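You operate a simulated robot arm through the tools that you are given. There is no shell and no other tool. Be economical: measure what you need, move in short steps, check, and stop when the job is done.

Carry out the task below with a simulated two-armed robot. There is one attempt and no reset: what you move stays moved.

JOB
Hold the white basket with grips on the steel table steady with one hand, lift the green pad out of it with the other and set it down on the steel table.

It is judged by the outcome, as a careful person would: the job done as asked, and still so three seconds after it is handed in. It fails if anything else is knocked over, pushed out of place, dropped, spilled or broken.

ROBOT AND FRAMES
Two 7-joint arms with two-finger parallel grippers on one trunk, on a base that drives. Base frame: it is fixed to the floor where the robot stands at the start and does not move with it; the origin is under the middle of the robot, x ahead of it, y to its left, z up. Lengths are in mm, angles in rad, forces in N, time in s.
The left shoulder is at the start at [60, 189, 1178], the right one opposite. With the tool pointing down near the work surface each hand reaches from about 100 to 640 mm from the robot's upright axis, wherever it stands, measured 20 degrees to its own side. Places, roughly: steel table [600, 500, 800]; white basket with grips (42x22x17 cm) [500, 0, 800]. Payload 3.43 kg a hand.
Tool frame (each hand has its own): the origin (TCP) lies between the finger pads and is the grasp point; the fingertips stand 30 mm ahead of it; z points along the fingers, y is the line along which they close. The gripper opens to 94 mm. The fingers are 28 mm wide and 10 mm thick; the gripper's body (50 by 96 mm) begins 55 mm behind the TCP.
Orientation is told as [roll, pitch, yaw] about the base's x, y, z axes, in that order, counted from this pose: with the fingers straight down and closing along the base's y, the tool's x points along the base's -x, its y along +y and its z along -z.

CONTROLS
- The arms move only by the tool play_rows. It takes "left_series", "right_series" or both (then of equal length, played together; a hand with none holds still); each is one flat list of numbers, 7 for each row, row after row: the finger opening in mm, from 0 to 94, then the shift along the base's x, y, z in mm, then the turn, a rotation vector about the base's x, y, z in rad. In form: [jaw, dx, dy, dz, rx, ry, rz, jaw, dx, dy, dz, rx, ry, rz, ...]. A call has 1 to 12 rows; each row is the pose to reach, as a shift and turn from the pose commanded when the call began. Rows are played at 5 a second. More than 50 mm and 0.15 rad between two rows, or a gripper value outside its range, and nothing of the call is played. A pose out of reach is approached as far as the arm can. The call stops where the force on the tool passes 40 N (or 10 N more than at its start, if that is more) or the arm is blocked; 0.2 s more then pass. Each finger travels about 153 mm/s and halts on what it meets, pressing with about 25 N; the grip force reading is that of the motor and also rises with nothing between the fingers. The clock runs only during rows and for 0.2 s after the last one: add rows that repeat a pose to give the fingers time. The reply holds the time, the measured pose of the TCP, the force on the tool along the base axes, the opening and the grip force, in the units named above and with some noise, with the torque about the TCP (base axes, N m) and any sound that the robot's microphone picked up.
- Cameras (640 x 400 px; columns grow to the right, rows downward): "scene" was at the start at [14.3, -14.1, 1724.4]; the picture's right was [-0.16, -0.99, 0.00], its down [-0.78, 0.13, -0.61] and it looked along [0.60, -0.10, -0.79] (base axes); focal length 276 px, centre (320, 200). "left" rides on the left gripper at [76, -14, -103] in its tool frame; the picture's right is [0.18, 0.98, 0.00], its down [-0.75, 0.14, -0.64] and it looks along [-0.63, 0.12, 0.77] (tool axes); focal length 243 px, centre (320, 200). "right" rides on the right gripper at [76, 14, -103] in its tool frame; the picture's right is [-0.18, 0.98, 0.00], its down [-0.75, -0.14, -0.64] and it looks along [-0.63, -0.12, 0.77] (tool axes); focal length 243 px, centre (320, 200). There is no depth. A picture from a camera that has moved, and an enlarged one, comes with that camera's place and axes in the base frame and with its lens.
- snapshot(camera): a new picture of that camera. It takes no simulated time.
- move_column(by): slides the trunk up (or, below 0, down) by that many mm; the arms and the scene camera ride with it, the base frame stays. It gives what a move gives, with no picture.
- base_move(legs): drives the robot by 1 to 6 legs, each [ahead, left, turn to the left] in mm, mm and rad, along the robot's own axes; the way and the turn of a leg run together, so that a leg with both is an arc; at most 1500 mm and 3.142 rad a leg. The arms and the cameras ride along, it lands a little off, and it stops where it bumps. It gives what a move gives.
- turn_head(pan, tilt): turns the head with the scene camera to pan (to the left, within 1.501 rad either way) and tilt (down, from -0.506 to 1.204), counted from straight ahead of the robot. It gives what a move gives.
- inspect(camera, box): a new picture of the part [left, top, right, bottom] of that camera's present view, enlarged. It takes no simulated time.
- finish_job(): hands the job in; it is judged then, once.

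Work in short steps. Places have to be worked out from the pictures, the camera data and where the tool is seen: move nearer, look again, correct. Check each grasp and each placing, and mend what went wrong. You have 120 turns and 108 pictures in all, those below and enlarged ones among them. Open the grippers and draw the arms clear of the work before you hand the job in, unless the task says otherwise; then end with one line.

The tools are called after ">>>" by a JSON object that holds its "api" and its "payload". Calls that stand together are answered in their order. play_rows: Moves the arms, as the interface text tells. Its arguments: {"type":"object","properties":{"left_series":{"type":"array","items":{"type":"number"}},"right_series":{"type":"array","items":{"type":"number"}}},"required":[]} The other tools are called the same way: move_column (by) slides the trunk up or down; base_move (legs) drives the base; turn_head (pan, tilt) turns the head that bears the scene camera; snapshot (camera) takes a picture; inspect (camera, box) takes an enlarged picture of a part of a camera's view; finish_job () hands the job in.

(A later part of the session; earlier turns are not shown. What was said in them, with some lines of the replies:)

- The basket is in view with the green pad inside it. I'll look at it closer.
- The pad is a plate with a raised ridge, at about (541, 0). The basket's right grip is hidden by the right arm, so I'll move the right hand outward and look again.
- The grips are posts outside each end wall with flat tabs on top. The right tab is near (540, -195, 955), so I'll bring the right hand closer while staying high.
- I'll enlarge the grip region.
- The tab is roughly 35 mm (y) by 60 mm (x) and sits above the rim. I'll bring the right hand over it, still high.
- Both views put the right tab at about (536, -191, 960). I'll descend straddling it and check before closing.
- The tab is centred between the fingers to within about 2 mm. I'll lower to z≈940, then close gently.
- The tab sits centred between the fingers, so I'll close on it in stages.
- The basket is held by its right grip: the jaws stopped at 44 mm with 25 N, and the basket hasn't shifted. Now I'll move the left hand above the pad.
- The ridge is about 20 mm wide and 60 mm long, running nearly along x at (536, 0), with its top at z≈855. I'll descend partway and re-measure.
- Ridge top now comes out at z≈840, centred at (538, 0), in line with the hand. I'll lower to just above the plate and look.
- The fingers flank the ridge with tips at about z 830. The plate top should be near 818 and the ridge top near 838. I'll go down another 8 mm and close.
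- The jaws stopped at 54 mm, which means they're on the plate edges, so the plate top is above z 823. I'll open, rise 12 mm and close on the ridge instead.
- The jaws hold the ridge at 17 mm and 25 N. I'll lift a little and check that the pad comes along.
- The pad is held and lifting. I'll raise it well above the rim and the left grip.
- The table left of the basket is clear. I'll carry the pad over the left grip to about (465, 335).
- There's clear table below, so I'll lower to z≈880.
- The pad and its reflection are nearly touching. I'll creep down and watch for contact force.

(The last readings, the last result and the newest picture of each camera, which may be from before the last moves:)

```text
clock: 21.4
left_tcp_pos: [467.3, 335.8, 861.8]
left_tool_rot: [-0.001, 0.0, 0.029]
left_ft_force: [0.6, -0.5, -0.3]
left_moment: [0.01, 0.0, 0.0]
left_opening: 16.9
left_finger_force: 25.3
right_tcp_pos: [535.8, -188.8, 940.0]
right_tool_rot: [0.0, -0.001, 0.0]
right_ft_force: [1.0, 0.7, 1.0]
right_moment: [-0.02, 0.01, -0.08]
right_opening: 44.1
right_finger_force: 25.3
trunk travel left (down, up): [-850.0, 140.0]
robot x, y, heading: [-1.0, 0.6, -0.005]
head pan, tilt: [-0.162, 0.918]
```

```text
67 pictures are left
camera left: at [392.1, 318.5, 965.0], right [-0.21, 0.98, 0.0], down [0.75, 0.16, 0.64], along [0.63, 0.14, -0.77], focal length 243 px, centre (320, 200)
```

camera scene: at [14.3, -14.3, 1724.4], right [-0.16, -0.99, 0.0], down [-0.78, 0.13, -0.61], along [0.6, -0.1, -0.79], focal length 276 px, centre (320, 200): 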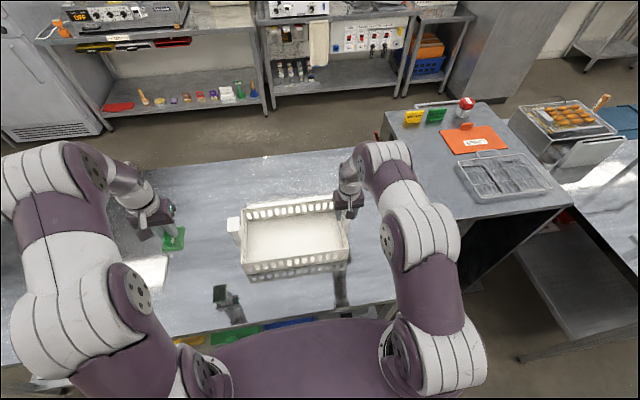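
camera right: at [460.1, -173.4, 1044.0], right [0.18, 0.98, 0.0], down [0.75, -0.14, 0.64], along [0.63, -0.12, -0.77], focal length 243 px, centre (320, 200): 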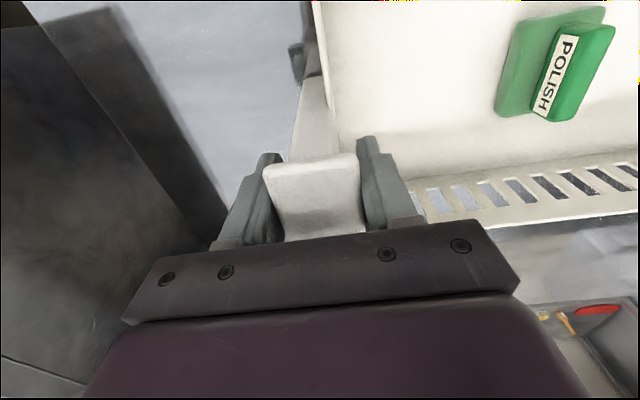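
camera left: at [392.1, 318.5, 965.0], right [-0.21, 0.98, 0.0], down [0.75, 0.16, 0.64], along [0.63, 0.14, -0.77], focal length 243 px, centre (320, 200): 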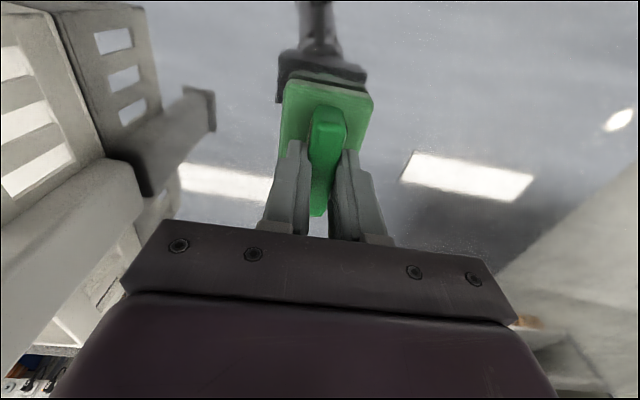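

No contact yet, so I'll continue down in small steps.

>>> {"api": "play_rows", "payload": {"left_series": [5, 0, 0, -1, 0, 0, 0, 5, 0, 0, -2, 0, 0, 0, 5, 0, 0, -3, 0, 0, 0, 5, 0, 0, -3, 0, 0, 0]}}

>>> {"api": "inspect", "payload": {"camera": "left", "box": [240, 40, 400, 140]}}

```text
clock: 22.4
left_tcp_pos: [466.1, 336.0, 860.2]
left_tool_rot: [0.001, -0.004, 0.029]
left_ft_force: [-1.2, 1.6, 21.8]
left_moment: [0.01, 0.32, -0.04]
left_opening: 16.9
left_finger_force: 24.7
right_tcp_pos: [534.6, -189.7, 940.2]
right_tool_rot: [0.001, -0.003, 0.0]
right_ft_force: [0.1, 0.4, 0.3]
right_moment: [-0.2, 0.17, 0.09]
right_opening: 44.3
right_finger_force: 25.5
trunk travel left (down, up): [-850.0, 140.0]
robot x, y, heading: [-0.3, -0.8, 0.002]
head pan, tilt: [-0.162, 0.918]
```

```text
4.00 times, centred on (320, 90) of left
camera zoom: at [391.5, 318.1, 963.7], right [-0.21, 0.98, 0.0], down [0.75, 0.16, 0.65], along [0.63, 0.14, -0.76], focal length 970 px, centre (320, 640)
```

zoom: 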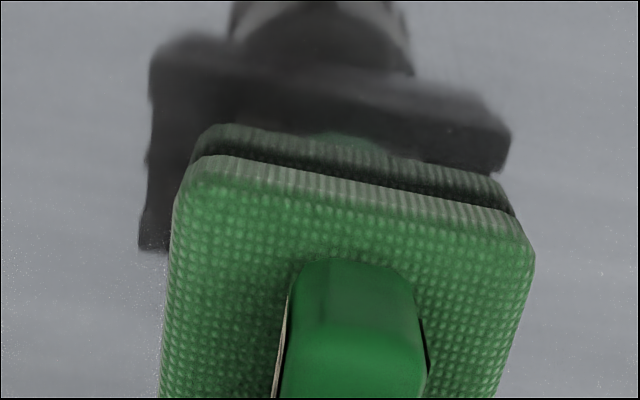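

The pad is on the table with 22 N of contact. I'll ease off 1 mm, then open slowly and back straight up.

>>> {"api": "play_rows", "payload": {"left_series": [5, 0, 0, 1.2, 0, 0, 0, 5, 0, 0, 1.2, 0, 0, 0, 25, 0, 0, 1.2, 0, 0, 0, 45, 0, 0, 1.2, 0, 0, 0, 45, 0, 0, 1.2, 0, 0, 0]}}

>>> {"api": "play_rows", "payload": {"left_series": [45, 0, 0, 25, 0, 0, 0, 45, 0, 0, 60, 0, 0, 0, 45, 0, 0, 105, 0, 0, 0, 45, 0, 0, 150, 0, 0, 0, 45, 0, 0, 195, 0, 0, 0, 45, 0, 0, 195, 0, 0, 0]}}

>>> {"api": "snapshot", "payload": {"camera": "left"}}

```text
clock: 23.6
left_tcp_pos: [466.8, 334.1, 860.1]
left_tool_rot: [0.001, 0.001, 0.029]
left_ft_force: [-0.2, 0.0, 0.4]
left_moment: [0.01, 0.04, 0.01]
left_opening: 45.0
left_finger_force: 0.0
right_tcp_pos: [536.0, -189.3, 939.2]
right_tool_rot: [-0.001, -0.001, -0.001]
right_ft_force: [0.6, -1.3, 0.7]
right_moment: [-0.07, -0.41, -0.05]
right_opening: 44.2
right_finger_force: 25.4
trunk travel left (down, up): [-850.0, 140.0]
robot x, y, heading: [0.1, -3.0, 0.007]
head pan, tilt: [-0.162, 0.918]
```

```text
clock: 25.0
left_tcp_pos: [468.5, 336.7, 1053.0]
left_tool_rot: [0.0, -0.002, 0.031]
left_ft_force: [0.0, 0.7, -0.2]
left_moment: [0.04, 0.01, 0.03]
left_opening: 45.1
left_finger_force: 0.1
right_tcp_pos: [536.3, -189.4, 939.2]
right_tool_rot: [0.0, 0.001, 0.001]
right_ft_force: [-0.8, -0.8, 1.4]
right_moment: [0.22, -0.31, 0.16]
right_opening: 44.1
right_finger_force: 24.4
trunk travel left (down, up): [-850.0, 140.0]
robot x, y, heading: [1.2, 4.1, 0.001]
head pan, tilt: [-0.162, 0.918]
```

```text
65 pictures are left
camera left: at [393.0, 318.6, 1158.1], right [-0.21, 0.98, 0.0], down [0.75, 0.16, 0.64], along [0.63, 0.14, -0.77], focal length 243 px, centre (320, 200)
```

left: 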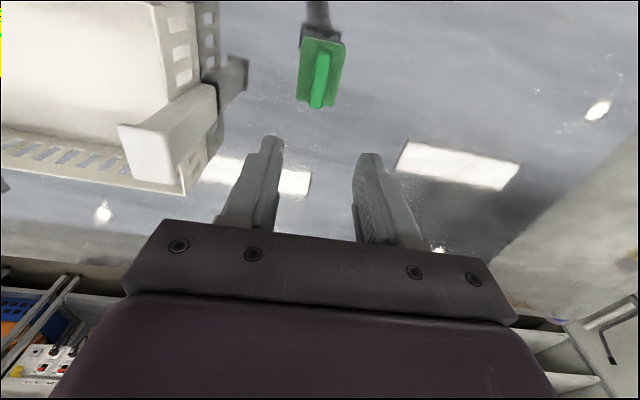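

The pad rests flat on the table. Now I'll open the right hand around the grip and raise it straight up.

>>> {"api": "play_rows", "payload": {"right_series": [55, 0, 0, 0, 0, 0, 0, 75, 0, 0, 0, 0, 0, 0, 94, 0, 0, 0, 0, 0, 0, 94, 0, 0, 0, 0, 0, 0, 94, 0, 0, 30, 0, 0, 0, 94, 0, 0, 75, 0, 0, 0, 94, 0, 0, 120, 0, 0, 0, 94, 0, 0, 165, 0, 0, 0, 94, -30, -30, 180, 0, 0, 0, 94, -60, -60, 190, 0, 0, 0, 94, -95, -90, 190, 0, 0, 0, 94, -95, -90, 190, 0, 0, 0]}}

>>> {"api": "snapshot", "payload": {"camera": "scene"}}

>>> {"api": "snapshot", "payload": {"camera": "right"}}

```text
clock: 27.6
left_tcp_pos: [468.2, 334.9, 1053.8]
left_tool_rot: [-0.001, 0.0, 0.031]
left_ft_force: [0.1, 1.0, 0.0]
left_moment: [0.03, 0.0, 0.0]
left_opening: 45.1
left_finger_force: 0.1
right_tcp_pos: [438.2, -280.2, 1128.3]
right_tool_rot: [0.0, -0.002, -0.001]
right_ft_force: [-0.6, 0.3, 0.1]
right_moment: [0.01, -0.05, 0.0]
right_opening: 94.2
right_finger_force: 0.1
trunk travel left (down, up): [-850.0, 140.0]
robot x, y, heading: [1.4, 2.3, 0.002]
head pan, tilt: [-0.162, 0.918]
```

```text
64 pictures are left
camera scene: at [15.0, -13.7, 1724.4], right [-0.16, -0.99, 0.0], down [-0.78, 0.13, -0.61], along [0.6, -0.1, -0.79], focal length 276 px, centre (320, 200)
```

scene: 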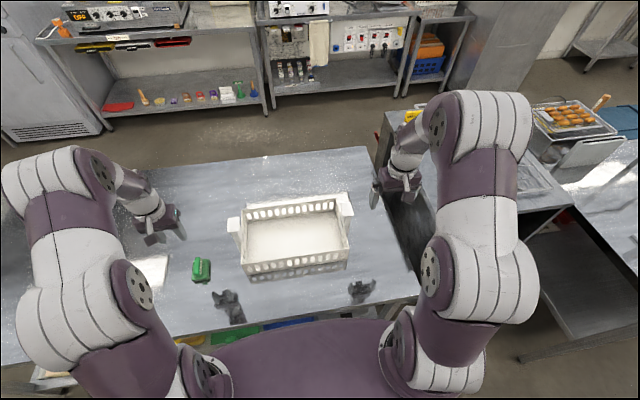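

```text
63 pictures are left
camera right: at [362.6, -264.2, 1233.1], right [0.18, 0.98, 0.0], down [0.75, -0.14, 0.64], along [0.63, -0.12, -0.77], focal length 243 px, centre (320, 200)
```

right: 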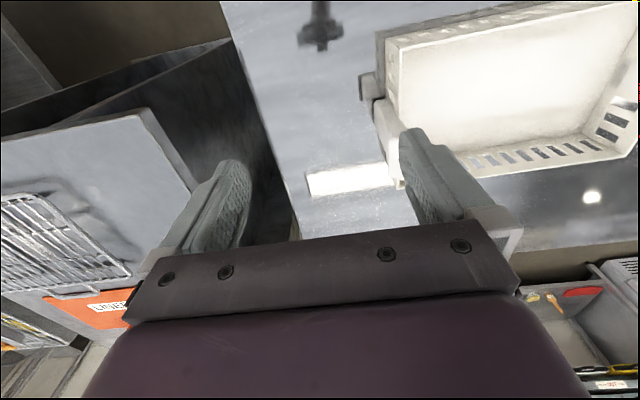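

The pad is on the table, the basket is in its original place, and both hands are open and clear. I'm handing the job in.

>>> {"api": "finish_job", "payload": {}}

```text
The job is handed in.
```

The green pad is out of the white basket and lying flat on the steel table to its left; the right hand held the basket by its grip throughout, it did not visibly move, and nothing else was disturbed.
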